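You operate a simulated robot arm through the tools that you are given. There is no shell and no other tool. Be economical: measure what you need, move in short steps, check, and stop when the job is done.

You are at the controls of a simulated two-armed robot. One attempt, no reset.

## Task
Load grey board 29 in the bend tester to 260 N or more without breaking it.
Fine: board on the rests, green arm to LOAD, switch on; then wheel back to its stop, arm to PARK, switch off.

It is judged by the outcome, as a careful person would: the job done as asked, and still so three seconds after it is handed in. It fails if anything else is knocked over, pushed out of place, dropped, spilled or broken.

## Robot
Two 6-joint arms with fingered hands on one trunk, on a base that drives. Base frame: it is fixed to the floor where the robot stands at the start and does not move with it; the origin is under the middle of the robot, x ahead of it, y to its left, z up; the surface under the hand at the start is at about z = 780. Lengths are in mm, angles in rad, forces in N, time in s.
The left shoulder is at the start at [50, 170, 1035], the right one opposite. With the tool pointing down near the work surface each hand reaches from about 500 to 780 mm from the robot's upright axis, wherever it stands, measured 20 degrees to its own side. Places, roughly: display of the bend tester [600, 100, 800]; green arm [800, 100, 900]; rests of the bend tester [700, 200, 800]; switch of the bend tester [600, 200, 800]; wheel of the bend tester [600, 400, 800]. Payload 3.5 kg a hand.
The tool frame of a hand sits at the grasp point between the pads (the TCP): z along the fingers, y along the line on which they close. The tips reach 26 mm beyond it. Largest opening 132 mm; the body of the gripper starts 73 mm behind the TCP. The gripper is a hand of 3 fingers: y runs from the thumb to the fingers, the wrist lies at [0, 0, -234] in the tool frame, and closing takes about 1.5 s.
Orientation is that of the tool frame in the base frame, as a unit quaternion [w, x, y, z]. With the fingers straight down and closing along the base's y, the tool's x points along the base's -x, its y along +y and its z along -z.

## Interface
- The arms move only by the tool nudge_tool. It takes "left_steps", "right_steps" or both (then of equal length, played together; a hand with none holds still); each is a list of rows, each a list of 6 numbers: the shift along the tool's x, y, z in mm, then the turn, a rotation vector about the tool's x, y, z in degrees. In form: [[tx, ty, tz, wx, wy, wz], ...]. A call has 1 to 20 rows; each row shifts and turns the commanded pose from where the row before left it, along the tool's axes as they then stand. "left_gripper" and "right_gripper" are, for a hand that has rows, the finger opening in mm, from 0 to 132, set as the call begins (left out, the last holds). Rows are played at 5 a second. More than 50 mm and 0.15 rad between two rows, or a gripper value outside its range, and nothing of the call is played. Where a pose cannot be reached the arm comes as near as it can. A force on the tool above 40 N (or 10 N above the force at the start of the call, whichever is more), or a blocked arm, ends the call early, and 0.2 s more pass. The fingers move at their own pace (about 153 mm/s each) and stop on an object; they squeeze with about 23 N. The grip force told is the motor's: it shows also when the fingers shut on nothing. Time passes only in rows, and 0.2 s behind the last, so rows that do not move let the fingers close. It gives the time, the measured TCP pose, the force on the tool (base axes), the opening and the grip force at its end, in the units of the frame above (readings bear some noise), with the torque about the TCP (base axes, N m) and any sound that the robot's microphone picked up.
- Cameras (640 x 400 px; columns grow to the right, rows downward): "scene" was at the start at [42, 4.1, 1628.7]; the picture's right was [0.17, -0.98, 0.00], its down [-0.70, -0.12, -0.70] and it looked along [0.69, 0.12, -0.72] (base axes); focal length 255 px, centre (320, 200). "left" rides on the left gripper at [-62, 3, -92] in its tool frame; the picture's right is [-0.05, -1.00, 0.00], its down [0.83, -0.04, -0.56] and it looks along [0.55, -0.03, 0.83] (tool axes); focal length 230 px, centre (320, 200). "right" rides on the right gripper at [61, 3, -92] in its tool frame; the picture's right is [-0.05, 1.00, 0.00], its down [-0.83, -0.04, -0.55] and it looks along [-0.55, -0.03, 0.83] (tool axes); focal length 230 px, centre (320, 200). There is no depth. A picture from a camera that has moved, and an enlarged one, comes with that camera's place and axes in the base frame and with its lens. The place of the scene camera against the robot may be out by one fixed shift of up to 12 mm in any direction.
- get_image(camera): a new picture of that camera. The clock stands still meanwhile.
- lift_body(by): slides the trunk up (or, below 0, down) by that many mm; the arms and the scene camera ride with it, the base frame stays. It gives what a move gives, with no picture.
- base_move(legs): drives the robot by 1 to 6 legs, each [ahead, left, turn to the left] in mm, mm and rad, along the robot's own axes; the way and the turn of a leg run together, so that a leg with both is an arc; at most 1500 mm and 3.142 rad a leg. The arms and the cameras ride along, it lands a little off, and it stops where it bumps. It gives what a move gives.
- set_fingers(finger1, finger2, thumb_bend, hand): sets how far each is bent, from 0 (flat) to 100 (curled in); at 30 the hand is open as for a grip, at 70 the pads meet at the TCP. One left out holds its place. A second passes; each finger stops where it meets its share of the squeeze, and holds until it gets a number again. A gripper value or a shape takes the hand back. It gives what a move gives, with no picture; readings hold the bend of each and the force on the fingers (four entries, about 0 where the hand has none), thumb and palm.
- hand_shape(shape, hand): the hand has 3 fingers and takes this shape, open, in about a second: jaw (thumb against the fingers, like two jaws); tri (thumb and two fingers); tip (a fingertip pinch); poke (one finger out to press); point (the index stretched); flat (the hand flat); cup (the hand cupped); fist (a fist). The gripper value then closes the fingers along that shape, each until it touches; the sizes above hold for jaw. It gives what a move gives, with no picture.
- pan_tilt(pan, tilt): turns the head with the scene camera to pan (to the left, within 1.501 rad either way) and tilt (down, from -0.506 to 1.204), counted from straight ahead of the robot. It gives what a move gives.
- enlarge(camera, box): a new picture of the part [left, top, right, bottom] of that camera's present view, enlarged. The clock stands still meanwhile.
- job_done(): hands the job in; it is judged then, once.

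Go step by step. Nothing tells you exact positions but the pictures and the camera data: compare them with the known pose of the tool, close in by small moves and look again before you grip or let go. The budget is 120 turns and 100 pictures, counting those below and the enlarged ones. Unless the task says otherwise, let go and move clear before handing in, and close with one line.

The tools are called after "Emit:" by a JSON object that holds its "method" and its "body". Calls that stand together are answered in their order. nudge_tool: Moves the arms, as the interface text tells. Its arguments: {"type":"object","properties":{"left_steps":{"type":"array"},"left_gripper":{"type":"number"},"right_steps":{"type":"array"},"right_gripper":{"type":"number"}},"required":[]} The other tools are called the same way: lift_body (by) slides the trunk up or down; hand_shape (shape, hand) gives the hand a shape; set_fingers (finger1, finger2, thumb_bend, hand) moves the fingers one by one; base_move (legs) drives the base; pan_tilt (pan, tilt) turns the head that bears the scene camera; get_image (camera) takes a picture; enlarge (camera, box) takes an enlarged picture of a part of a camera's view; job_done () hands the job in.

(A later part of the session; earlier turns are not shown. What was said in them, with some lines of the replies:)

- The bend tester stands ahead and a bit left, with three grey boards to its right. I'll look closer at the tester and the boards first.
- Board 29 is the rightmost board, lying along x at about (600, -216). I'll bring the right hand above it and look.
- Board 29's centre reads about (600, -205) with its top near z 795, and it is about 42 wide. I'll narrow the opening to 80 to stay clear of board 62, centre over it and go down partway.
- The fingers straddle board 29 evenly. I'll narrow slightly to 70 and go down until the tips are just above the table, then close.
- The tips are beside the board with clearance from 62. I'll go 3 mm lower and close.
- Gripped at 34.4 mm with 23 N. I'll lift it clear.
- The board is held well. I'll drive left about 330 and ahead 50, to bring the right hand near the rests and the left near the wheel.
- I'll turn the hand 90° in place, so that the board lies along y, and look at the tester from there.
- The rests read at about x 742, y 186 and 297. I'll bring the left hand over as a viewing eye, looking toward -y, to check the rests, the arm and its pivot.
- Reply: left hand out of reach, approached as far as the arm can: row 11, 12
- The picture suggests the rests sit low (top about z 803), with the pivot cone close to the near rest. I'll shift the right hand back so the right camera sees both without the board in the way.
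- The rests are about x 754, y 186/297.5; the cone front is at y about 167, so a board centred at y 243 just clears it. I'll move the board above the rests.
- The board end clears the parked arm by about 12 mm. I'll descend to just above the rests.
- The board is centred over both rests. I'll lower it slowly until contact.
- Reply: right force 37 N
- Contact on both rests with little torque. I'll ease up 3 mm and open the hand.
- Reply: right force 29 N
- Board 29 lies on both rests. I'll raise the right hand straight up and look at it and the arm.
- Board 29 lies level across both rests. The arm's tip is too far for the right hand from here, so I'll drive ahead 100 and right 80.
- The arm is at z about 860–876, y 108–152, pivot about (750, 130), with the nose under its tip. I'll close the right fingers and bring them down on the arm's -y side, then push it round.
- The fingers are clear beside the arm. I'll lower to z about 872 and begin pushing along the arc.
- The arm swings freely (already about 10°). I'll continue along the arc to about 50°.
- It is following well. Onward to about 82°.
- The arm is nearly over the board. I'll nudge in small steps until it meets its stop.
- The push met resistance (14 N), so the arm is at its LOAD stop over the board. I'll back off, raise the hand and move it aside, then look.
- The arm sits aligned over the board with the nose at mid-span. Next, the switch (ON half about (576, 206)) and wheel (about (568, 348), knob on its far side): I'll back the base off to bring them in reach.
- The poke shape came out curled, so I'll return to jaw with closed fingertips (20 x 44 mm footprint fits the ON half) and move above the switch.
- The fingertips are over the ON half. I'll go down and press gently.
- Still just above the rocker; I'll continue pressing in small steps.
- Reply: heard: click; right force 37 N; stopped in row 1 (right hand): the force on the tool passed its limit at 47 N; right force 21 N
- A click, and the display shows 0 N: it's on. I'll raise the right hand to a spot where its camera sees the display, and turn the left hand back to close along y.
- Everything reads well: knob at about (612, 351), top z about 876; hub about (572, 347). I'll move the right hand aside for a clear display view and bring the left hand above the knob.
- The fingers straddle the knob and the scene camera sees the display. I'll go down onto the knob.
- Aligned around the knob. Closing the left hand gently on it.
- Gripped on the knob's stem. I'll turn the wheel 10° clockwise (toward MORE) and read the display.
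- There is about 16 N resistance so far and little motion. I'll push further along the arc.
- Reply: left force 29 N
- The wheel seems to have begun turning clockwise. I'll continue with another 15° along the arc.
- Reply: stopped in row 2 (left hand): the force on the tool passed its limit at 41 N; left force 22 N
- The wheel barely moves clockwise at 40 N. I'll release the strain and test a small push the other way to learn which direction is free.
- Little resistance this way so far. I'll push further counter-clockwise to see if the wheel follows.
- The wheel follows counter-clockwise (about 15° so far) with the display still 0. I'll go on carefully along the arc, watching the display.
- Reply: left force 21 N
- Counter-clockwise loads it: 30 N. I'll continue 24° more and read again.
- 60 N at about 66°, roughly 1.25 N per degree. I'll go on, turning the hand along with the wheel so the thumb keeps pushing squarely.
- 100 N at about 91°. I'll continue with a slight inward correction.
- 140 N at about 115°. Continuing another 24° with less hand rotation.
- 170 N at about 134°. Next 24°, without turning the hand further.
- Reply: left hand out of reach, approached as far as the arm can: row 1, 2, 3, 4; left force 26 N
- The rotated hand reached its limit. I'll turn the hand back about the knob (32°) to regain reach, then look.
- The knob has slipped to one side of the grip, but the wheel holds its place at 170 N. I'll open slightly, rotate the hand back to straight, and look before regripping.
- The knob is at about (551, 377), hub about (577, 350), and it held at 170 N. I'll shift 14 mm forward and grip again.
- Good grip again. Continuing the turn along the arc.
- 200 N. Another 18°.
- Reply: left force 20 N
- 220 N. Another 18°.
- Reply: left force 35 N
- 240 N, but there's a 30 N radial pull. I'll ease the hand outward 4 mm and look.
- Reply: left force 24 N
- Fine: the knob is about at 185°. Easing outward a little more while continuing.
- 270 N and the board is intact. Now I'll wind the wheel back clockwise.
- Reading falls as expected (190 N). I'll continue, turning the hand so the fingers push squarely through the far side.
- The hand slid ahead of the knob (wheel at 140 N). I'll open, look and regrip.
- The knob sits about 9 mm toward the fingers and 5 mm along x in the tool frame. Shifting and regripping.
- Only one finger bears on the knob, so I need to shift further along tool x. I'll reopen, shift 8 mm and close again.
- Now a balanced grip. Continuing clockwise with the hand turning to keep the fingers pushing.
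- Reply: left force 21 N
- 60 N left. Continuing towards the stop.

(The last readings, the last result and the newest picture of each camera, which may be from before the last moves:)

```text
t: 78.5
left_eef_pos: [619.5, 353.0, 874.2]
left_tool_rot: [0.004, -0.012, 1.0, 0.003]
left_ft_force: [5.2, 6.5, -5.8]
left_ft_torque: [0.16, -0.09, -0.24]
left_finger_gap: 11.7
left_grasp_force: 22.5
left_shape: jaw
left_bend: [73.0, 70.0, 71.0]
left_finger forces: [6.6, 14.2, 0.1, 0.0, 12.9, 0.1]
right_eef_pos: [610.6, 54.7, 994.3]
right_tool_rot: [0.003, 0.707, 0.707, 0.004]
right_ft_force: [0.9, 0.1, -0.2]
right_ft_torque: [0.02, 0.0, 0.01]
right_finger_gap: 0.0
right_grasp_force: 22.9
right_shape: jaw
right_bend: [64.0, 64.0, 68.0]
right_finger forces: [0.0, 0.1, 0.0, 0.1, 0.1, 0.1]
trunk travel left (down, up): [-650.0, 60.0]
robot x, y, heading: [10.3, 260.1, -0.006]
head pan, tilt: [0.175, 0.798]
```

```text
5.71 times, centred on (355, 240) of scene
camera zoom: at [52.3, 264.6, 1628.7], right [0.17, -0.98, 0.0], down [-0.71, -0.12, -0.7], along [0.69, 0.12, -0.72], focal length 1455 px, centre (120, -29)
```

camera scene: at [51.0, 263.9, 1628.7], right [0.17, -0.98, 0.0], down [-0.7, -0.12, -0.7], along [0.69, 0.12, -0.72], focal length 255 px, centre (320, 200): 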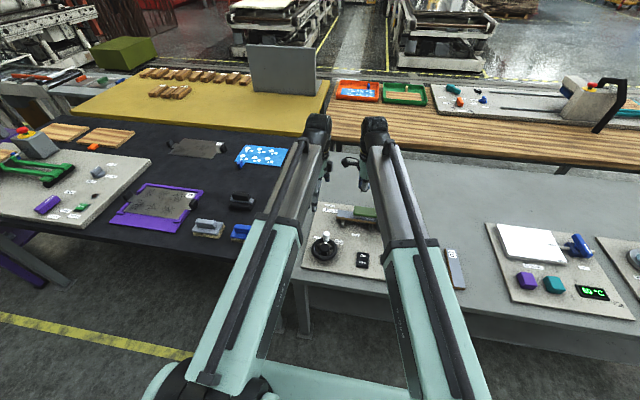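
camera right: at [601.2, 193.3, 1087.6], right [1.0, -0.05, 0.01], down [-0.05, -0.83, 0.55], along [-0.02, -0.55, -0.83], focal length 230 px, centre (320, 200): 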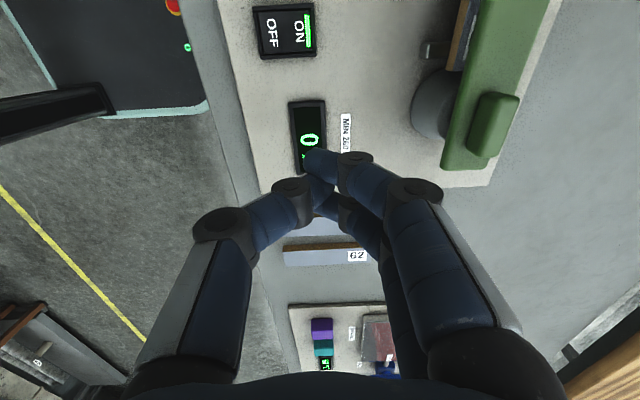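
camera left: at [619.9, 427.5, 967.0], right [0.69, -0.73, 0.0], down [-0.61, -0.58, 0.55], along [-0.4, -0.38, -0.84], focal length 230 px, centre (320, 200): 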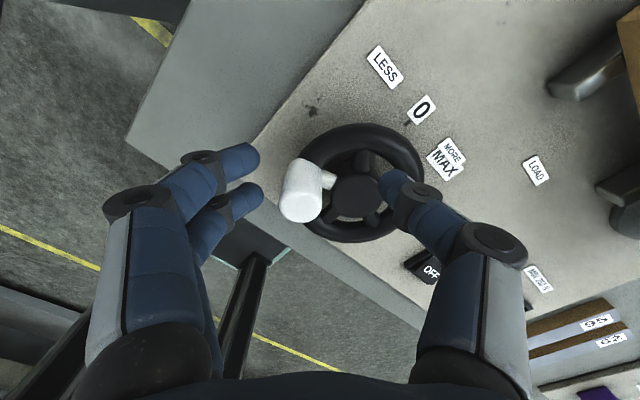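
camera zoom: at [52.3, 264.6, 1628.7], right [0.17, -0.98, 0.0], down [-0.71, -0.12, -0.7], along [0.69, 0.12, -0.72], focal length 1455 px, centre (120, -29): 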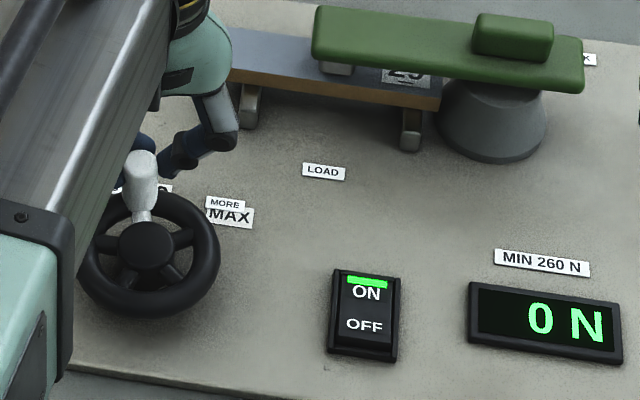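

0 N now; I'll push on gently to the stop, as felt at the beginning.

Emit:
{"method": "nudge_tool", "body": {"left_steps": [[0.5, -3, 0, 0, 0, 0], [0.5, -3, 0, 0, 0, 0], [0.5, -3, 0, 0, 0, 0], [0.5, -3, 0, 0, 0, 0], [0.5, -3, 0, 0, 0, 0], [0.5, -3, 0, 0, 0, 0]]}}

Emit:
{"method": "get_image", "body": {"camera": "left"}}

```text
t: 79.9
left_eef_pos: [621.1, 337.4, 872.9]
left_tool_rot: [0.006, -0.013, 1.0, 0.004]
left_ft_force: [31.2, 20.6, 3.8]
left_ft_torque: [0.59, -0.44, -0.57]
left_finger_gap: 12.5
left_grasp_force: 23.0
left_shape: jaw
left_bend: [73.0, 69.0, 72.0]
left_finger forces: [31.0, 17.3, 0.0, 0.1, 8.5, 0.1]
right_eef_pos: [612.1, 55.9, 994.2]
right_tool_rot: [0.002, 0.708, 0.707, 0.002]
right_ft_force: [0.0, 0.4, -0.9]
right_ft_torque: [0.01, -0.02, 0.05]
right_finger_gap: 0.0
right_grasp_force: 23.1
right_shape: jaw
right_bend: [64.0, 64.0, 68.0]
right_finger forces: [0.0, 0.0, 0.1, 0.0, 0.0, 0.0]
trunk travel left (down, up): [-650.0, 60.0]
robot x, y, heading: [9.8, 255.9, -0.001]
head pan, tilt: [0.175, 0.798]
```

```text
20 pictures are left
camera left: at [680.2, 342.1, 967.6], right [0.08, -1.0, -0.01], down [-0.84, -0.07, 0.54], along [-0.54, -0.04, -0.84], focal length 230 px, centre (320, 200)
```

left: 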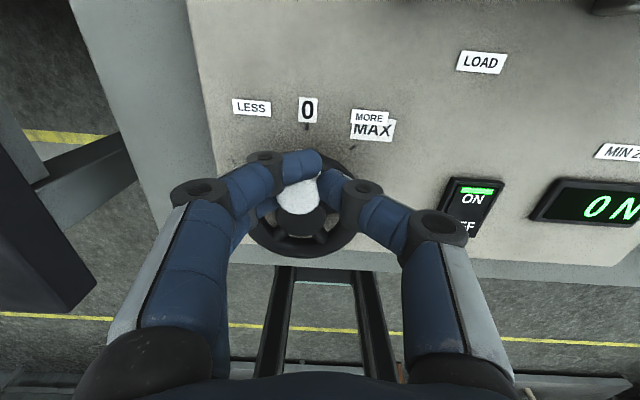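

That feels like the stop (about 37 N). I'll relax, open and look at the wheel.

Emit:
{"method": "nudge_tool", "body": {"left_steps": [[0, 0, 0, 0, 0, 0], [0, 0, 0, 0, 0, 0], [0, 0, 0, 0, 0, 0], [0, 0, -20, 0, 0, 0], [0, 0, -30, 0, 0, 0]], "left_gripper": 70}}

Emit:
{"method": "get_image", "body": {"camera": "left"}}

```text
t: 81.1
left_eef_pos: [615.4, 335.1, 924.2]
left_tool_rot: [0.003, -0.012, 1.0, 0.003]
left_ft_force: [-0.5, -0.9, 0.2]
left_ft_torque: [0.03, 0.05, -0.02]
left_finger_gap: 69.9
left_grasp_force: 0.2
left_shape: jaw
left_bend: [72.0, 72.0, 70.0]
left_finger forces: [0.0, 0.0, 0.0, 0.0, 0.0, 0.0]
right_eef_pos: [611.0, 53.6, 994.5]
right_tool_rot: [0.002, 0.708, 0.707, 0.003]
right_ft_force: [-0.3, -0.6, 0.3]
right_ft_torque: [0.0, 0.0, 0.01]
right_finger_gap: 0.0
right_grasp_force: 22.6
right_shape: jaw
right_bend: [64.0, 64.0, 68.0]
right_finger forces: [0.0, 0.0, 0.0, 0.0, 0.0, 0.0]
trunk travel left (down, up): [-650.0, 60.0]
robot x, y, heading: [7.7, 262.9, -0.001]
head pan, tilt: [0.175, 0.798]
```

```text
19 pictures are left
camera left: at [676.3, 339.0, 1017.4], right [0.08, -1.0, -0.01], down [-0.83, -0.07, 0.55], along [-0.55, -0.04, -0.83], focal length 230 px, centre (320, 200)
```

left: 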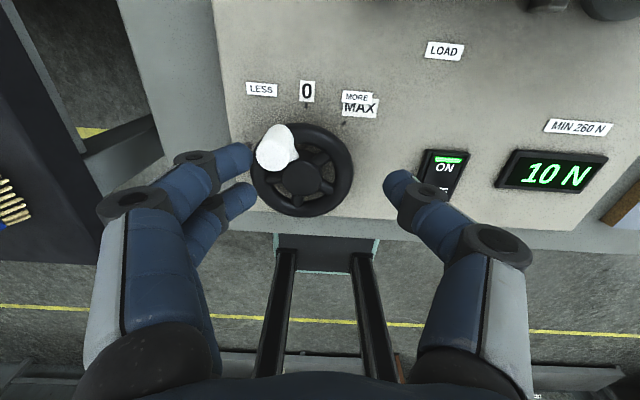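

Opening dragged the knob back about 20°. I'll instead push the knob from its +y side with closed fingers, which lets go cleanly.

Emit:
{"method": "nudge_tool", "body": {"left_steps": [[0, 35, -10, 0, 0, 0], [0, 36, 0, 0, 0, 0], [0, 0, 0, 0, 0, 0], [0, 0, 0, 0, 0, 0], [2, 0, 30, 0, 0, 0], [2, 0, 30, 0, 0, 0]], "left_gripper": 0}}

Emit:
{"method": "get_image", "body": {"camera": "left"}}

```text
t: 82.5
left_eef_pos: [610.4, 406.1, 874.6]
left_tool_rot: [0.003, -0.014, 1.0, 0.004]
left_ft_force: [0.2, -0.4, 0.1]
left_ft_torque: [0.0, -0.04, -0.01]
left_finger_gap: 0.2
left_grasp_force: 22.9
left_shape: jaw
left_bend: [64.0, 64.0, 66.0]
left_finger forces: [0.0, 0.0, 0.0, 0.0, 0.1, 0.0]
right_eef_pos: [611.0, 54.2, 993.8]
right_tool_rot: [0.001, 0.708, 0.706, 0.002]
right_ft_force: [0.3, -0.5, -0.1]
right_ft_torque: [0.05, 0.02, -0.01]
right_finger_gap: 0.1
right_grasp_force: 22.5
right_shape: jaw
right_bend: [64.0, 64.0, 68.0]
right_finger forces: [0.0, 0.0, 0.1, 0.0, 0.1, 0.1]
trunk travel left (down, up): [-650.0, 60.0]
robot x, y, heading: [12.6, 262.2, 0.004]
head pan, tilt: [0.175, 0.798]
```

```text
18 pictures are left
camera left: at [671.9, 410.2, 967.7], right [0.08, -1.0, -0.01], down [-0.83, -0.07, 0.55], along [-0.55, -0.04, -0.84], focal length 230 px, centre (320, 200)
```

left: 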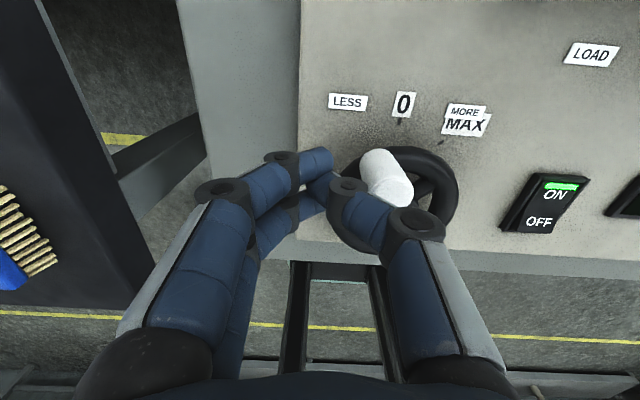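

The closed hand is beside the knob. I'll push it toward the stop until the force rises.

Emit:
{"method": "nudge_tool", "body": {"left_steps": [[0, -5, 0, 0, 0, 0], [0, -5, 0, 0, 0, 0], [0, -5, 0, 0, 0, 0], [0, -5, 0, 0, 0, 0], [0, -5, 0, 0, 0, 0], [0, -4, 0, 0, 0, 0]]}}

Emit:
{"method": "nudge_tool", "body": {"left_steps": [[0, -3, 0, 0, 0, 0], [0, -3, 0, 0, 0, 0], [0, -3, 0, 0, 0, 0]]}}

Emit:
{"method": "get_image", "body": {"camera": "left"}}

```text
t: 83.9
left_eef_pos: [610.3, 378.3, 875.6]
left_tool_rot: [0.003, -0.012, 1.0, 0.004]
left_ft_force: [-0.5, 0.8, 0.7]
left_ft_torque: [0.01, 0.01, -0.04]
left_finger_gap: 0.2
left_grasp_force: 23.5
left_shape: jaw
left_bend: [64.0, 64.0, 66.0]
left_finger forces: [0.0, 0.0, 0.0, 0.0, 0.0, 0.0]
right_eef_pos: [611.1, 53.5, 993.6]
right_tool_rot: [0.002, 0.708, 0.706, 0.003]
right_ft_force: [0.2, 0.4, 0.1]
right_ft_torque: [-0.03, 0.0, 0.03]
right_finger_gap: 0.0
right_grasp_force: 23.3
right_shape: jaw
right_bend: [64.0, 64.0, 68.0]
right_finger forces: [0.1, 0.1, 0.1, 0.0, 0.0, 0.0]
trunk travel left (down, up): [-650.0, 60.0]
robot x, y, heading: [7.3, 259.6, 0.002]
head pan, tilt: [0.175, 0.798]
```

```text
t: 84.7
left_eef_pos: [609.5, 371.7, 875.5]
left_tool_rot: [0.003, -0.013, 1.0, 0.003]
left_ft_force: [-1.2, 12.6, 4.2]
left_ft_torque: [0.08, 0.03, 0.02]
left_finger_gap: 0.3
left_grasp_force: 23.1
left_shape: jaw
left_bend: [64.0, 64.0, 67.0]
left_finger forces: [0.1, 0.0, 0.0, 0.0, 35.5, 0.0]
right_eef_pos: [611.2, 56.4, 993.8]
right_tool_rot: [0.003, 0.707, 0.707, 0.004]
right_ft_force: [0.3, -0.7, 0.3]
right_ft_torque: [0.0, -0.01, -0.01]
right_finger_gap: 0.0
right_grasp_force: 22.7
right_shape: jaw
right_bend: [64.0, 64.0, 68.0]
right_finger forces: [0.1, 0.0, 0.0, 0.1, 0.0, 0.0]
trunk travel left (down, up): [-650.0, 60.0]
robot x, y, heading: [9.5, 260.9, -0.0]
head pan, tilt: [0.175, 0.798]
```

```text
17 pictures are left
camera left: at [671.2, 374.2, 968.4], right [0.08, -1.0, -0.01], down [-0.83, -0.07, 0.55], along [-0.55, -0.04, -0.84], focal length 230 px, centre (320, 200)
```

left: 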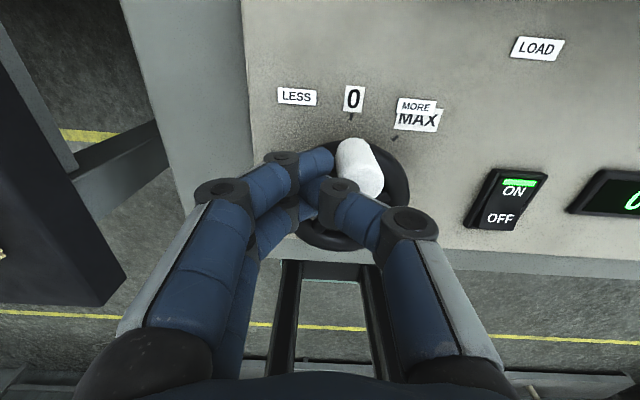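

Emit:
{"method": "nudge_tool", "body": {"left_steps": [[0, -3, 0, 0, 0, 0], [0, -3, 0, 0, 0, 0], [0, -3, 0, 0, 0, 0], [0, -3, 0, 0, 0, 0], [0, -3, 0, 0, 0, 0], [0, -3, 0, 0, 0, 0]]}}

Emit:
{"method": "get_image", "body": {"camera": "left"}}

```text
t: 86.0
left_eef_pos: [610.5, 361.5, 874.7]
left_tool_rot: [0.004, -0.016, 1.0, 0.01]
left_ft_force: [-4.6, 19.7, 10.1]
left_ft_torque: [0.31, 0.04, 0.06]
left_finger_gap: 0.2
left_grasp_force: 23.1
left_shape: jaw
left_bend: [65.0, 67.0, 72.0]
left_finger forces: [0.1, 0.1, 0.0, 0.1, 44.2, 0.0]
right_eef_pos: [610.3, 57.0, 996.9]
right_tool_rot: [0.003, 0.707, 0.707, 0.004]
right_ft_force: [1.0, 0.4, 0.0]
right_ft_torque: [0.02, 0.0, 0.0]
right_finger_gap: 0.0
right_grasp_force: 22.8
right_shape: jaw
right_bend: [64.0, 64.0, 68.0]
right_finger forces: [0.1, 0.0, 0.0, 0.1, 0.0, 0.0]
trunk travel left (down, up): [-650.0, 60.0]
robot x, y, heading: [8.9, 258.9, 0.006]
head pan, tilt: [0.175, 0.798]
stopped in row 6 (left hand): the force on the tool passed its limit at 41 N (the readings are from after the stop); the commanded pose is now the measured one
```

```text
16 pictures are left
camera left: at [671.8, 363.8, 968.8], right [0.09, -1.0, -0.02], down [-0.83, -0.08, 0.55], along [-0.55, -0.03, -0.84], focal length 230 px, centre (320, 200)
```

left: 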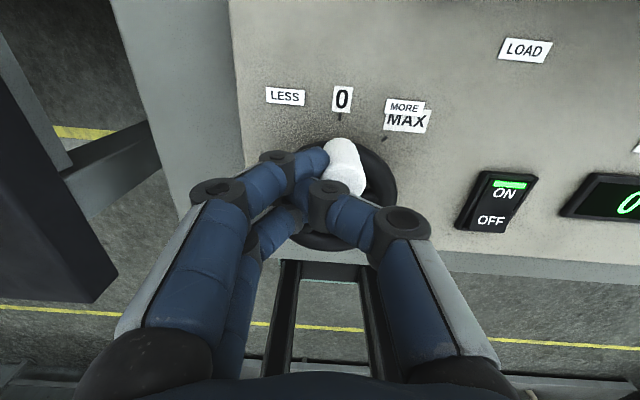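

The push reached 41 N with no further motion: the stop. I'll back off sideways, rise, and check.

Emit:
{"method": "nudge_tool", "body": {"left_steps": [[0, 6, 0, 0, 0, 0], [0, 12, 0, 0, 0, 0], [0, 20, 0, 0, 0, 0], [0, 10, -30, 0, 0, 0], [0, 0, -40, 0, 0, 0]]}}

Emit:
{"method": "get_image", "body": {"camera": "left"}}

```text
t: 87.2
left_eef_pos: [609.7, 404.0, 946.2]
left_tool_rot: [0.004, -0.015, 1.0, 0.008]
left_ft_force: [-0.5, 0.3, 1.2]
left_ft_torque: [0.0, -0.02, -0.03]
left_finger_gap: 0.0
left_grasp_force: 22.8
left_shape: jaw
left_bend: [65.0, 67.0, 72.0]
left_finger forces: [0.0, 0.0, 0.0, 0.0, 0.0, 0.0]
right_eef_pos: [611.4, 55.9, 994.3]
right_tool_rot: [0.002, 0.708, 0.706, 0.003]
right_ft_force: [-0.8, 0.1, -0.9]
right_ft_torque: [0.01, -0.02, -0.01]
right_finger_gap: 0.0
right_grasp_force: 22.9
right_shape: jaw
right_bend: [64.0, 64.0, 68.0]
right_finger forces: [0.0, 0.1, 0.0, 0.0, 0.0, 0.0]
trunk travel left (down, up): [-650.0, 60.0]
robot x, y, heading: [10.5, 257.5, 0.0]
head pan, tilt: [0.175, 0.798]
```

```text
15 pictures are left
camera left: at [671.0, 406.6, 1039.6], right [0.08, -1.0, -0.01], down [-0.83, -0.08, 0.55], along [-0.55, -0.03, -0.84], focal length 230 px, centre (320, 200)
```

left: 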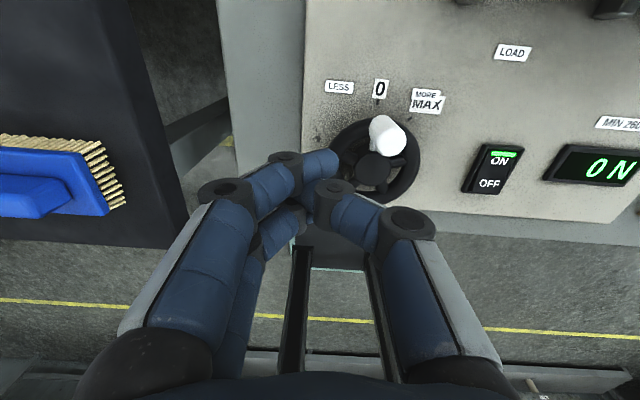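

The wheel is at its stop at 0, display 0 N. Now for the arm: I'll raise the left hand clear and drive ahead so the right hand can push the arm back to PARK.

Emit:
{"method": "nudge_tool", "body": {"left_steps": [[0, 10, -40, 0, 0, 0], [0, 10, -40, 0, 0, 0], [0, 10, -40, 0, 0, 0]]}}

Emit:
{"method": "base_move", "body": {"legs": [[130, -10, 0]]}}

Emit:
{"method": "nudge_tool", "body": {"right_steps": [[34, -13, 0, 0, 0, 0], [34, -13, 0, 0, 0, 0], [34, -13, 0, 0, 0, 0], [34, -13, 0, 0, 0, 0], [34, -8, 0, 0, 0, 0]]}}

Emit:
{"method": "get_image", "body": {"camera": "right"}}

```text
t: 88.0
left_eef_pos: [606.9, 431.4, 1067.2]
left_tool_rot: [0.005, -0.014, 1.0, 0.008]
left_ft_force: [-0.7, -0.1, 0.2]
left_ft_torque: [0.01, 0.0, -0.01]
left_finger_gap: 0.1
left_grasp_force: 22.9
left_shape: jaw
left_bend: [65.0, 67.0, 72.0]
left_finger forces: [0.1, 0.0, 0.0, 0.0, 0.0, 0.1]
right_eef_pos: [612.1, 55.4, 995.0]
right_tool_rot: [0.003, 0.708, 0.706, 0.003]
right_ft_force: [-0.5, 0.3, 0.7]
right_ft_torque: [-0.03, -0.01, 0.0]
right_finger_gap: 0.1
right_grasp_force: 23.4
right_shape: jaw
right_bend: [64.0, 64.0, 68.0]
right_finger forces: [0.2, 0.0, 0.0, 0.0, 0.0, 0.0]
trunk travel left (down, up): [-650.0, 60.0]
robot x, y, heading: [11.5, 259.8, -0.001]
head pan, tilt: [0.175, 0.798]
```

```text
t: 89.3
left_eef_pos: [739.5, 421.7, 1067.0]
left_tool_rot: [0.004, -0.014, 1.0, 0.007]
left_ft_force: [-0.3, -0.1, 0.7]
left_ft_torque: [0.03, 0.02, 0.06]
left_finger_gap: 0.0
left_grasp_force: 23.4
left_shape: jaw
left_bend: [65.0, 67.0, 72.0]
left_finger forces: [0.1, 0.0, 0.0, 0.0, 0.0, 0.1]
right_eef_pos: [743.0, 45.2, 992.2]
right_tool_rot: [0.001, 0.708, 0.706, 0.002]
right_ft_force: [0.2, 0.1, -1.0]
right_ft_torque: [0.01, 0.02, 0.0]
right_finger_gap: 0.0
right_grasp_force: 23.1
right_shape: jaw
right_bend: [64.0, 64.0, 68.0]
right_finger forces: [0.1, 0.0, 0.0, 0.1, 0.0, 0.1]
trunk travel left (down, up): [-650.0, 60.0]
robot x, y, heading: [139.7, 254.0, -0.0]
head pan, tilt: [0.175, 0.798]
```

```text
t: 90.5
left_eef_pos: [737.5, 421.8, 1065.8]
left_tool_rot: [0.004, -0.013, 1.0, 0.007]
left_ft_force: [0.0, -0.9, 0.4]
left_ft_torque: [-0.03, -0.03, -0.02]
left_finger_gap: 0.0
left_grasp_force: 22.8
left_shape: jaw
left_bend: [65.0, 67.0, 73.0]
left_finger forces: [0.0, 0.0, 0.0, 0.0, 0.0, 0.0]
right_eef_pos: [682.2, 213.1, 993.2]
right_tool_rot: [0.002, 0.708, 0.707, 0.003]
right_ft_force: [-0.2, -0.2, 0.2]
right_ft_torque: [0.01, 0.0, 0.0]
right_finger_gap: 0.0
right_grasp_force: 22.8
right_shape: jaw
right_bend: [64.0, 64.0, 68.0]
right_finger forces: [0.1, 0.0, 0.0, 0.0, 0.1, 0.0]
trunk travel left (down, up): [-650.0, 60.0]
robot x, y, heading: [140.0, 250.6, -0.0]
head pan, tilt: [0.175, 0.798]
```

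```text
14 pictures are left
camera right: at [683.9, 276.8, 1087.1], right [1.0, -0.05, 0.01], down [-0.05, -0.83, 0.55], along [-0.02, -0.55, -0.83], focal length 230 px, centre (320, 200)
```

right: 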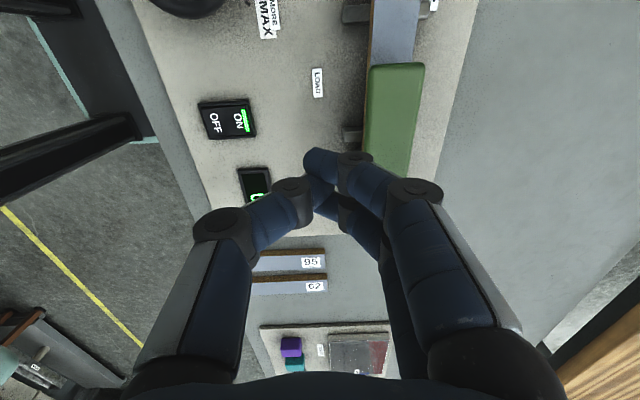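

Clear for descent on the arm's near side. I'll lower and push +x along the arc.

Emit:
{"method": "nudge_tool", "body": {"right_steps": [[4, -3, 40, 0, 0, 0], [4, 0, 40, 0, 0, 0], [3, 0, 40, 0, 0, 0], [0, 8, 0, 0, 0, 0], [0, 8, 0, 0, 0, 0], [0, 8, 0, 0, 0, 0], [0, 8, 0, 0, 0, 0]]}}

Emit:
{"method": "get_image", "body": {"camera": "right"}}

```text
t: 92.1
left_eef_pos: [737.6, 421.5, 1067.0]
left_tool_rot: [0.004, -0.014, 1.0, 0.008]
left_ft_force: [-0.7, 0.6, -0.4]
left_ft_torque: [0.04, 0.0, 0.01]
left_finger_gap: 0.2
left_grasp_force: 23.2
left_shape: jaw
left_bend: [65.0, 67.0, 73.0]
left_finger forces: [0.0, 0.0, 0.0, 0.0, 0.0, 0.0]
right_eef_pos: [711.3, 226.6, 874.7]
right_tool_rot: [0.002, 0.708, 0.706, 0.003]
right_ft_force: [-0.3, 0.6, 0.7]
right_ft_torque: [-0.03, 0.03, 0.02]
right_finger_gap: 0.0
right_grasp_force: 22.0
right_shape: jaw
right_bend: [64.0, 64.0, 68.0]
right_finger forces: [0.0, 0.3, 0.0, 0.0, 0.1, 0.1]
trunk travel left (down, up): [-650.0, 60.0]
robot x, y, heading: [141.8, 251.1, -0.0]
head pan, tilt: [0.175, 0.798]
```

```text
13 pictures are left
camera right: at [713.7, 289.7, 967.4], right [1.0, -0.05, 0.01], down [-0.05, -0.83, 0.55], along [-0.02, -0.55, -0.83], focal length 230 px, centre (320, 200)
```

right: 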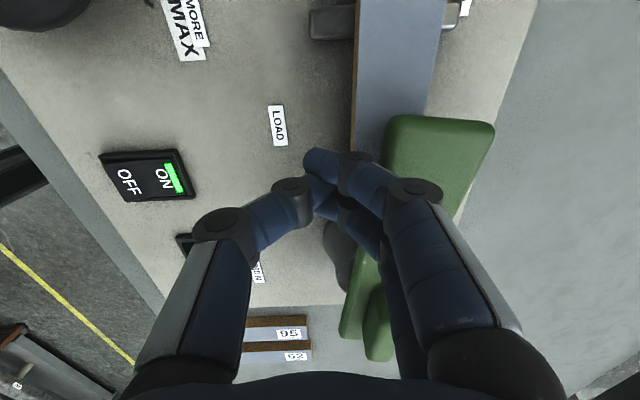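

The arm swings back freely. Continuing along the arc.

Emit:
{"method": "nudge_tool", "body": {"right_steps": [[5, 15, 0, 0, 0, 0], [3, 15, 0, 0, 0, 0], [0, 15, 0, 0, 0, 0], [-2, 14.5, 0, 0, 0, 0], [-4, 14.3, 0, 0, 0, 0], [-6, 13.7, 0, 0, 0, 0]]}}

Emit:
{"method": "get_image", "body": {"camera": "right"}}

```text
t: 93.5
left_eef_pos: [738.0, 421.0, 1066.2]
left_tool_rot: [0.005, -0.014, 1.0, 0.008]
left_ft_force: [-1.3, -0.5, 0.2]
left_ft_torque: [0.02, -0.01, 0.03]
left_finger_gap: 0.0
left_grasp_force: 23.2
left_shape: jaw
left_bend: [65.0, 67.0, 73.0]
left_finger forces: [0.0, 0.1, 0.0, 0.0, 0.0, 0.0]
right_eef_pos: [799.7, 221.5, 875.8]
right_tool_rot: [0.002, 0.707, 0.707, 0.003]
right_ft_force: [0.1, 0.0, 0.5]
right_ft_torque: [-0.01, 0.01, -0.01]
right_finger_gap: 0.0
right_grasp_force: 23.0
right_shape: jaw
right_bend: [64.0, 64.0, 68.0]
right_finger forces: [0.0, 0.0, 0.0, 0.0, 0.1, 0.1]
trunk travel left (down, up): [-650.0, 60.0]
robot x, y, heading: [139.4, 251.4, -0.006]
head pan, tilt: [0.175, 0.798]
```

```text
12 pictures are left
camera right: at [802.0, 285.2, 968.8], right [1.0, -0.05, 0.01], down [-0.05, -0.83, 0.55], along [-0.02, -0.55, -0.83], focal length 230 px, centre (320, 200)
```

right: 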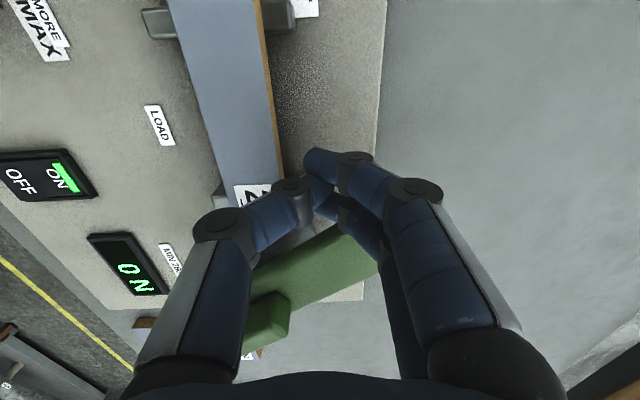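

About 30° to go. I'll push on toward the PARK stop.

Emit:
{"method": "nudge_tool", "body": {"right_steps": [[-9, 12, 0, 0, 0, 0], [-10, 10, 0, 0, 0, 0], [-11, 9, 0, 0, 0, 0], [-7, 7, 0, 0, 0, 0], [-5, 3, 0, 0, 0, 0]]}}

Emit:
{"method": "nudge_tool", "body": {"right_steps": [[-4, 0, 0, 0, 0, 0], [-4, 0, 0, 0, 0, 0], [-4, 0, 0, 0, 0, 0]]}}

Emit:
{"method": "get_image", "body": {"camera": "right"}}

```text
t: 94.7
left_eef_pos: [737.8, 421.1, 1067.4]
left_tool_rot: [0.004, -0.014, 1.0, 0.008]
left_ft_force: [-0.2, 0.0, 1.6]
left_ft_torque: [0.0, -0.02, -0.02]
left_finger_gap: 0.0
left_grasp_force: 23.2
left_shape: jaw
left_bend: [65.0, 67.0, 73.0]
left_finger forces: [0.0, 0.0, 0.0, 0.0, 0.0, 0.0]
right_eef_pos: [841.3, 179.2, 874.3]
right_tool_rot: [0.003, 0.707, 0.707, 0.003]
right_ft_force: [-0.3, 0.6, 0.9]
right_ft_torque: [-0.03, 0.0, -0.04]
right_finger_gap: 0.0
right_grasp_force: 23.0
right_shape: jaw
right_bend: [64.0, 64.0, 68.0]
right_finger forces: [0.0, 0.0, 0.0, 0.0, 0.1, 0.0]
trunk travel left (down, up): [-650.0, 60.0]
robot x, y, heading: [142.2, 249.0, 0.004]
head pan, tilt: [0.175, 0.798]
```

```text
t: 95.5
left_eef_pos: [737.9, 421.1, 1066.7]
left_tool_rot: [0.005, -0.014, 1.0, 0.008]
left_ft_force: [0.6, -0.2, -0.2]
left_ft_torque: [-0.01, 0.02, -0.02]
left_finger_gap: 0.0
left_grasp_force: 23.5
left_shape: jaw
left_bend: [65.0, 67.0, 73.0]
left_finger forces: [0.0, 0.1, 0.1, 0.1, 0.1, 0.0]
right_eef_pos: [839.8, 167.7, 875.6]
right_tool_rot: [0.002, 0.708, 0.706, 0.003]
right_ft_force: [-0.8, 1.6, 0.4]
right_ft_torque: [0.03, 0.01, 0.03]
right_finger_gap: 0.0
right_grasp_force: 23.1
right_shape: jaw
right_bend: [64.0, 64.0, 68.0]
right_finger forces: [0.0, 1.5, 0.0, 0.0, 0.0, 0.0]
trunk travel left (down, up): [-650.0, 60.0]
robot x, y, heading: [144.1, 250.5, -0.002]
head pan, tilt: [0.175, 0.798]
```

```text
11 pictures are left
camera right: at [843.2, 231.4, 968.9], right [1.0, -0.05, 0.01], down [-0.05, -0.83, 0.55], along [-0.02, -0.55, -0.83], focal length 230 px, centre (320, 200)
```

right: 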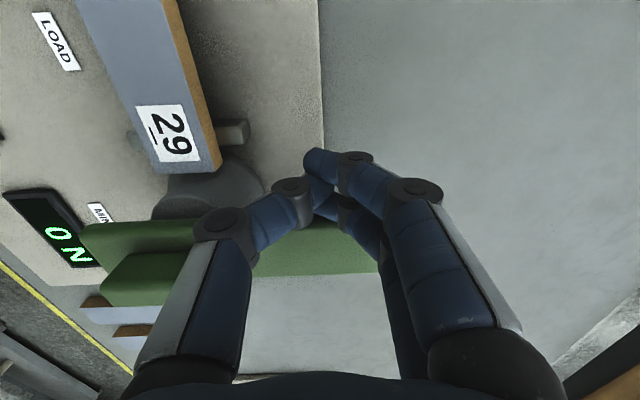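

Nearly parked. I'll push until I feel the stop.

Emit:
{"method": "nudge_tool", "body": {"right_steps": [[-2, 0, 0, 0, 0, 0], [-2, 0, 0, 0, 0, 0], [-2, 0, 0, 0, 0, 0]]}}

Emit:
{"method": "nudge_tool", "body": {"right_steps": [[-1.5, 0, 0, 0, 0, 0], [-1.5, 0, 0, 0, 0, 0]]}}

```text
t: 96.3
left_eef_pos: [736.8, 423.8, 1066.5]
left_tool_rot: [0.004, -0.015, 1.0, 0.008]
left_ft_force: [0.2, -0.4, 0.1]
left_ft_torque: [0.03, -0.01, 0.0]
left_finger_gap: 0.1
left_grasp_force: 22.7
left_shape: jaw
left_bend: [65.0, 67.0, 73.0]
left_finger forces: [0.0, 0.0, 0.1, 0.1, 0.0, 0.0]
right_eef_pos: [841.1, 165.7, 875.7]
right_tool_rot: [0.002, 0.706, 0.708, 0.005]
right_ft_force: [1.0, 19.9, 1.4]
right_ft_torque: [0.17, -0.06, 0.26]
right_finger_gap: 0.0
right_grasp_force: 23.0
right_shape: jaw
right_bend: [64.0, 64.0, 68.0]
right_finger forces: [0.0, 13.1, 0.0, 0.0, 0.0, 0.0]
trunk travel left (down, up): [-650.0, 60.0]
robot x, y, heading: [140.2, 250.7, 0.002]
head pan, tilt: [0.175, 0.798]
```

```text
t: 96.9
left_eef_pos: [737.3, 424.4, 1065.8]
left_tool_rot: [0.004, -0.015, 1.0, 0.007]
left_ft_force: [0.0, 0.0, -0.1]
left_ft_torque: [0.01, 0.0, -0.01]
left_finger_gap: 0.0
left_grasp_force: 23.4
left_shape: jaw
left_bend: [65.0, 67.0, 73.0]
left_finger forces: [0.1, 0.1, 0.0, 0.0, 0.0, 0.0]
right_eef_pos: [839.4, 165.3, 876.1]
right_tool_rot: [0.0, 0.706, 0.708, 0.004]
right_ft_force: [1.2, 32.7, 2.4]
right_ft_torque: [0.28, -0.05, 0.38]
right_finger_gap: 0.0
right_grasp_force: 23.5
right_shape: jaw
right_bend: [64.0, 64.0, 68.0]
right_finger forces: [0.0, 41.9, 0.1, 0.0, 0.0, 0.0]
trunk travel left (down, up): [-650.0, 60.0]
robot x, y, heading: [139.7, 249.3, 0.002]
head pan, tilt: [0.175, 0.798]
```

The arm is firmly at its PARK stop (33 N). I'll back off, rise, and drive back for the switch.

Emit:
{"method": "nudge_tool", "body": {"right_steps": [[8, 0, 0, 0, 0, 0], [12, 0, 0, 0, 0, 0], [0, 0, -30, 0, 0, 0], [0, 0, -40, 0, 0, 0], [0, 0, -45, 0, 0, 0]]}}

Emit:
{"method": "base_move", "body": {"legs": [[-145, 10, 0]]}}

```text
t: 98.1
left_eef_pos: [737.3, 420.8, 1066.2]
left_tool_rot: [0.005, -0.014, 1.0, 0.008]
left_ft_force: [0.0, -0.4, 0.1]
left_ft_torque: [0.01, 0.01, -0.01]
left_finger_gap: 0.0
left_grasp_force: 22.6
left_shape: jaw
left_bend: [65.0, 67.0, 73.0]
left_finger forces: [0.0, 0.0, 0.0, 0.0, 0.0, 0.0]
right_eef_pos: [839.5, 180.6, 989.7]
right_tool_rot: [0.001, 0.708, 0.706, 0.002]
right_ft_force: [0.9, -0.7, 0.2]
right_ft_torque: [-0.03, -0.02, 0.0]
right_finger_gap: 0.3
right_grasp_force: 23.0
right_shape: jaw
right_bend: [64.0, 64.0, 68.0]
right_finger forces: [0.0, 0.0, 0.0, 0.0, 0.0, 0.1]
trunk travel left (down, up): [-650.0, 60.0]
robot x, y, heading: [139.1, 249.5, -0.007]
head pan, tilt: [0.175, 0.798]
```

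```text
t: 99.5
left_eef_pos: [589.6, 430.1, 1067.3]
left_tool_rot: [0.004, -0.013, 1.0, 0.008]
left_ft_force: [0.1, 0.3, -0.7]
left_ft_torque: [0.01, -0.01, 0.0]
left_finger_gap: 0.0
left_grasp_force: 22.9
left_shape: jaw
left_bend: [65.0, 67.0, 73.0]
left_finger forces: [0.0, 0.1, 0.1, 0.0, 0.0, 0.0]
right_eef_pos: [692.0, 189.4, 988.8]
right_tool_rot: [0.002, 0.708, 0.706, 0.003]
right_ft_force: [0.1, -0.6, 0.1]
right_ft_torque: [0.02, -0.03, 0.02]
right_finger_gap: 0.0
right_grasp_force: 22.7
right_shape: jaw
right_bend: [64.0, 64.0, 68.0]
right_finger forces: [0.0, 0.1, 0.0, 0.0, 0.1, 0.0]
trunk travel left (down, up): [-650.0, 60.0]
robot x, y, heading: [-5.4, 260.0, -0.001]
head pan, tilt: [0.175, 0.798]
```

Now I'll position over the OFF half, about (554, 209).

Emit:
{"method": "nudge_tool", "body": {"right_steps": [[5, -35, 0, 0, 0, 0], [5, -35, 0, 0, 0, 0], [5, -35, 0, 0, 0, 0], [5, -33, 0, 0, 0, 0], [0, 0, 30, 0, 0, 0], [0, 0, 30, 0, 0, 0]]}}

Emit:
{"method": "get_image", "body": {"camera": "right"}}

```text
t: 100.9
left_eef_pos: [592.2, 429.2, 1067.0]
left_tool_rot: [0.005, -0.013, 1.0, 0.008]
left_ft_force: [0.4, -0.3, 0.3]
left_ft_torque: [-0.01, 0.0, 0.0]
left_finger_gap: 0.3
left_grasp_force: 23.1
left_shape: jaw
left_bend: [65.0, 67.0, 73.0]
left_finger forces: [0.0, 0.0, 0.0, 0.1, 0.1, 0.0]
right_eef_pos: [554.6, 210.9, 929.6]
right_tool_rot: [0.003, 0.709, 0.705, 0.003]
right_ft_force: [0.3, 0.7, 0.3]
right_ft_torque: [0.02, 0.03, 0.02]
right_finger_gap: 0.0
right_grasp_force: 23.0
right_shape: jaw
right_bend: [64.0, 64.0, 68.0]
right_finger forces: [0.1, 0.0, 0.0, 0.0, 0.1, 0.1]
trunk travel left (down, up): [-650.0, 60.0]
robot x, y, heading: [-8.0, 265.6, -0.001]
head pan, tilt: [0.175, 0.798]
```

```text
10 pictures are left
camera right: at [556.9, 273.9, 1023.0], right [1.0, -0.06, 0.01], down [-0.05, -0.83, 0.55], along [-0.02, -0.55, -0.83], focal length 230 px, centre (320, 200)
```

right: 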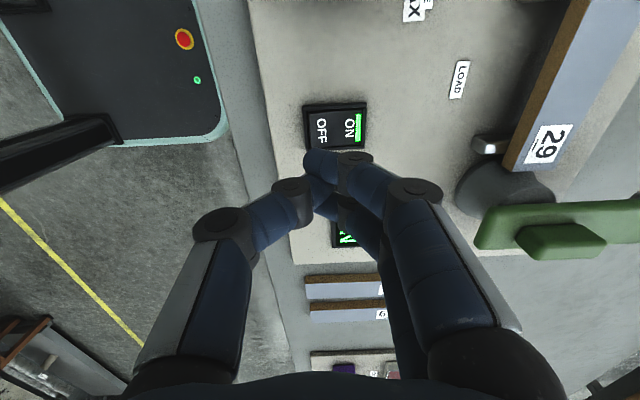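

OFF appears in the same spot under the fingers as ON did before. Pressing.

Emit:
{"method": "nudge_tool", "body": {"right_steps": [[0, 0, 30, 0, 0, 0], [0, 0, 30, 0, 0, 0], [0, 0, 25, 0, 0, 0], [0, 0, 8, 0, 0, 0]]}}

Emit:
{"method": "nudge_tool", "body": {"right_steps": [[0, 0, 2, 0, 0, 0], [0, 0, 2, 0, 0, 0], [0, 0, 2, 0, 0, 0], [0, 0, 2, 0, 0, 0], [0, 0, 2, 0, 0, 0], [0, 0, 2, 0, 0, 0]]}}

```text
t: 101.9
left_eef_pos: [590.8, 429.4, 1066.5]
left_tool_rot: [0.005, -0.013, 1.0, 0.008]
left_ft_force: [0.2, 0.5, -0.4]
left_ft_torque: [-0.03, 0.01, 0.01]
left_finger_gap: 0.0
left_grasp_force: 22.8
left_shape: jaw
left_bend: [65.0, 67.0, 73.0]
left_finger forces: [0.1, 0.1, 0.1, 0.1, 0.1, 0.0]
right_eef_pos: [556.3, 211.3, 835.5]
right_tool_rot: [0.001, 0.708, 0.706, 0.003]
right_ft_force: [-0.2, 0.0, -0.1]
right_ft_torque: [-0.04, -0.01, 0.01]
right_finger_gap: 0.1
right_grasp_force: 22.5
right_shape: jaw
right_bend: [64.0, 64.0, 68.0]
right_finger forces: [0.0, 0.0, 0.0, 0.0, 0.0, 0.1]
trunk travel left (down, up): [-650.0, 60.0]
robot x, y, heading: [-3.5, 259.6, -0.006]
head pan, tilt: [0.175, 0.798]
```

```text
t: 103.3
left_eef_pos: [590.7, 429.5, 1069.2]
left_tool_rot: [0.005, -0.014, 1.0, 0.008]
left_ft_force: [0.1, 1.0, -0.3]
left_ft_torque: [0.06, -0.04, 0.0]
left_finger_gap: 0.1
left_grasp_force: 23.2
left_shape: jaw
left_bend: [65.0, 67.0, 73.0]
left_finger forces: [0.0, 0.0, 0.0, 0.0, 0.0, 0.0]
right_eef_pos: [555.1, 209.9, 825.8]
right_tool_rot: [0.003, 0.708, 0.706, 0.005]
right_ft_force: [-3.2, -1.9, 39.7]
right_ft_torque: [-0.04, 0.14, 0.03]
right_finger_gap: 0.0
right_grasp_force: 23.2
right_shape: jaw
right_bend: [66.0, 66.0, 69.0]
right_finger forces: [0.1, 0.0, 0.0, 0.1, 48.5, 0.0]
trunk travel left (down, up): [-650.0, 60.0]
robot x, y, heading: [-4.5, 259.0, -0.001]
head pan, tilt: [0.175, 0.798]
heard: click
```

A click at the OFF half. I'll lift away and check the whole tester.

Emit:
{"method": "nudge_tool", "body": {"right_steps": [[0, 0, -20, 0, 0, 0], [0, 0, -30, 0, 0, 0], [0, 0, -40, 0, 0, 0], [0, 0, -45, 0, 0, 0], [-40, 0, -20, 0, 0, 0], [-45, 0, 0, 0, 0, 0], [-45, 0, 0, 0, 0, 0]]}}

Emit:
{"method": "enlarge", "body": {"camera": "scene", "box": [290, 170, 490, 295]}}

Emit:
{"method": "get_image", "body": {"camera": "left"}}

```text
t: 104.9
left_eef_pos: [592.4, 430.1, 1067.0]
left_tool_rot: [0.004, -0.013, 1.0, 0.008]
left_ft_force: [-0.5, 1.2, -0.7]
left_ft_torque: [0.01, -0.02, -0.05]
left_finger_gap: 0.1
left_grasp_force: 23.1
left_shape: jaw
left_bend: [65.0, 67.0, 73.0]
left_finger forces: [0.0, 0.1, 0.0, 0.0, 0.1, 0.0]
right_eef_pos: [554.5, 79.6, 976.1]
right_tool_rot: [0.002, 0.709, 0.706, 0.002]
right_ft_force: [0.8, 0.0, -1.0]
right_ft_torque: [0.01, 0.01, 0.01]
right_finger_gap: 0.0
right_grasp_force: 22.8
right_shape: jaw
right_bend: [65.0, 65.0, 68.0]
right_finger forces: [0.1, 0.0, 0.0, 0.0, 0.0, 0.0]
trunk travel left (down, up): [-650.0, 60.0]
robot x, y, heading: [-4.1, 258.1, -0.002]
head pan, tilt: [0.175, 0.798]
```

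```text
3.20 times, centred on (390, 232) of scene
camera zoom: at [36.0, 263.8, 1628.7], right [0.17, -0.99, 0.0], down [-0.7, -0.12, -0.7], along [0.69, 0.12, -0.72], focal length 815 px, centre (96, 96)
```

zoom: 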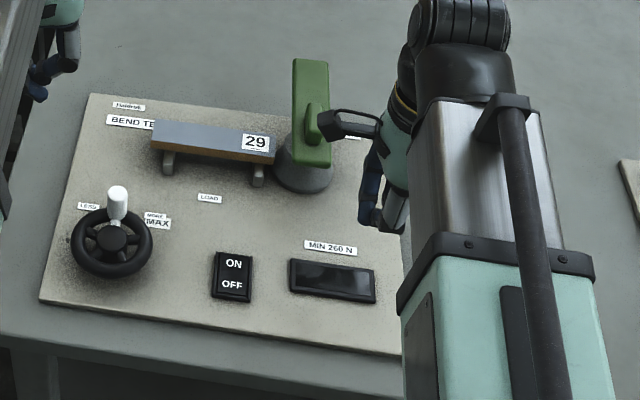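

```text
8 pictures are left
camera left: at [653.1, 432.4, 1160.7], right [0.08, -1.0, -0.02], down [-0.83, -0.07, 0.55], along [-0.55, -0.03, -0.84], focal length 230 px, centre (320, 200)
```

left: 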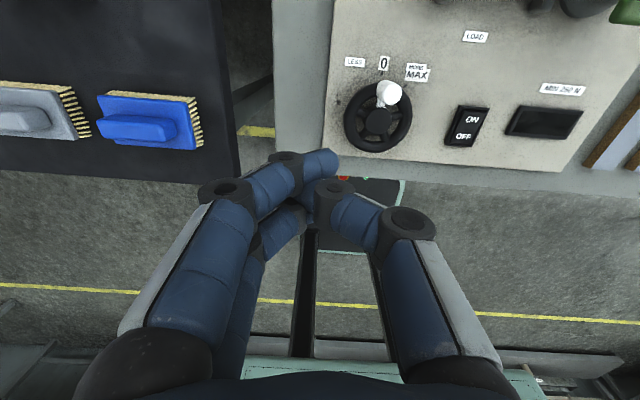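

The display is dark, the switch is OFF, the wheel is at its 0 stop, the arm is at PARK, and board 29 is unbroken on the rests. Both hands are clear, so I'm handing in.

Emit:
{"method": "job_done", "body": {}}

```text
The job is handed in.
```

Board 29 was loaded to a displayed 270 N without breaking. The wheel is back at its stop, the arm is at PARK and the switch is off; the board is still on the rests.
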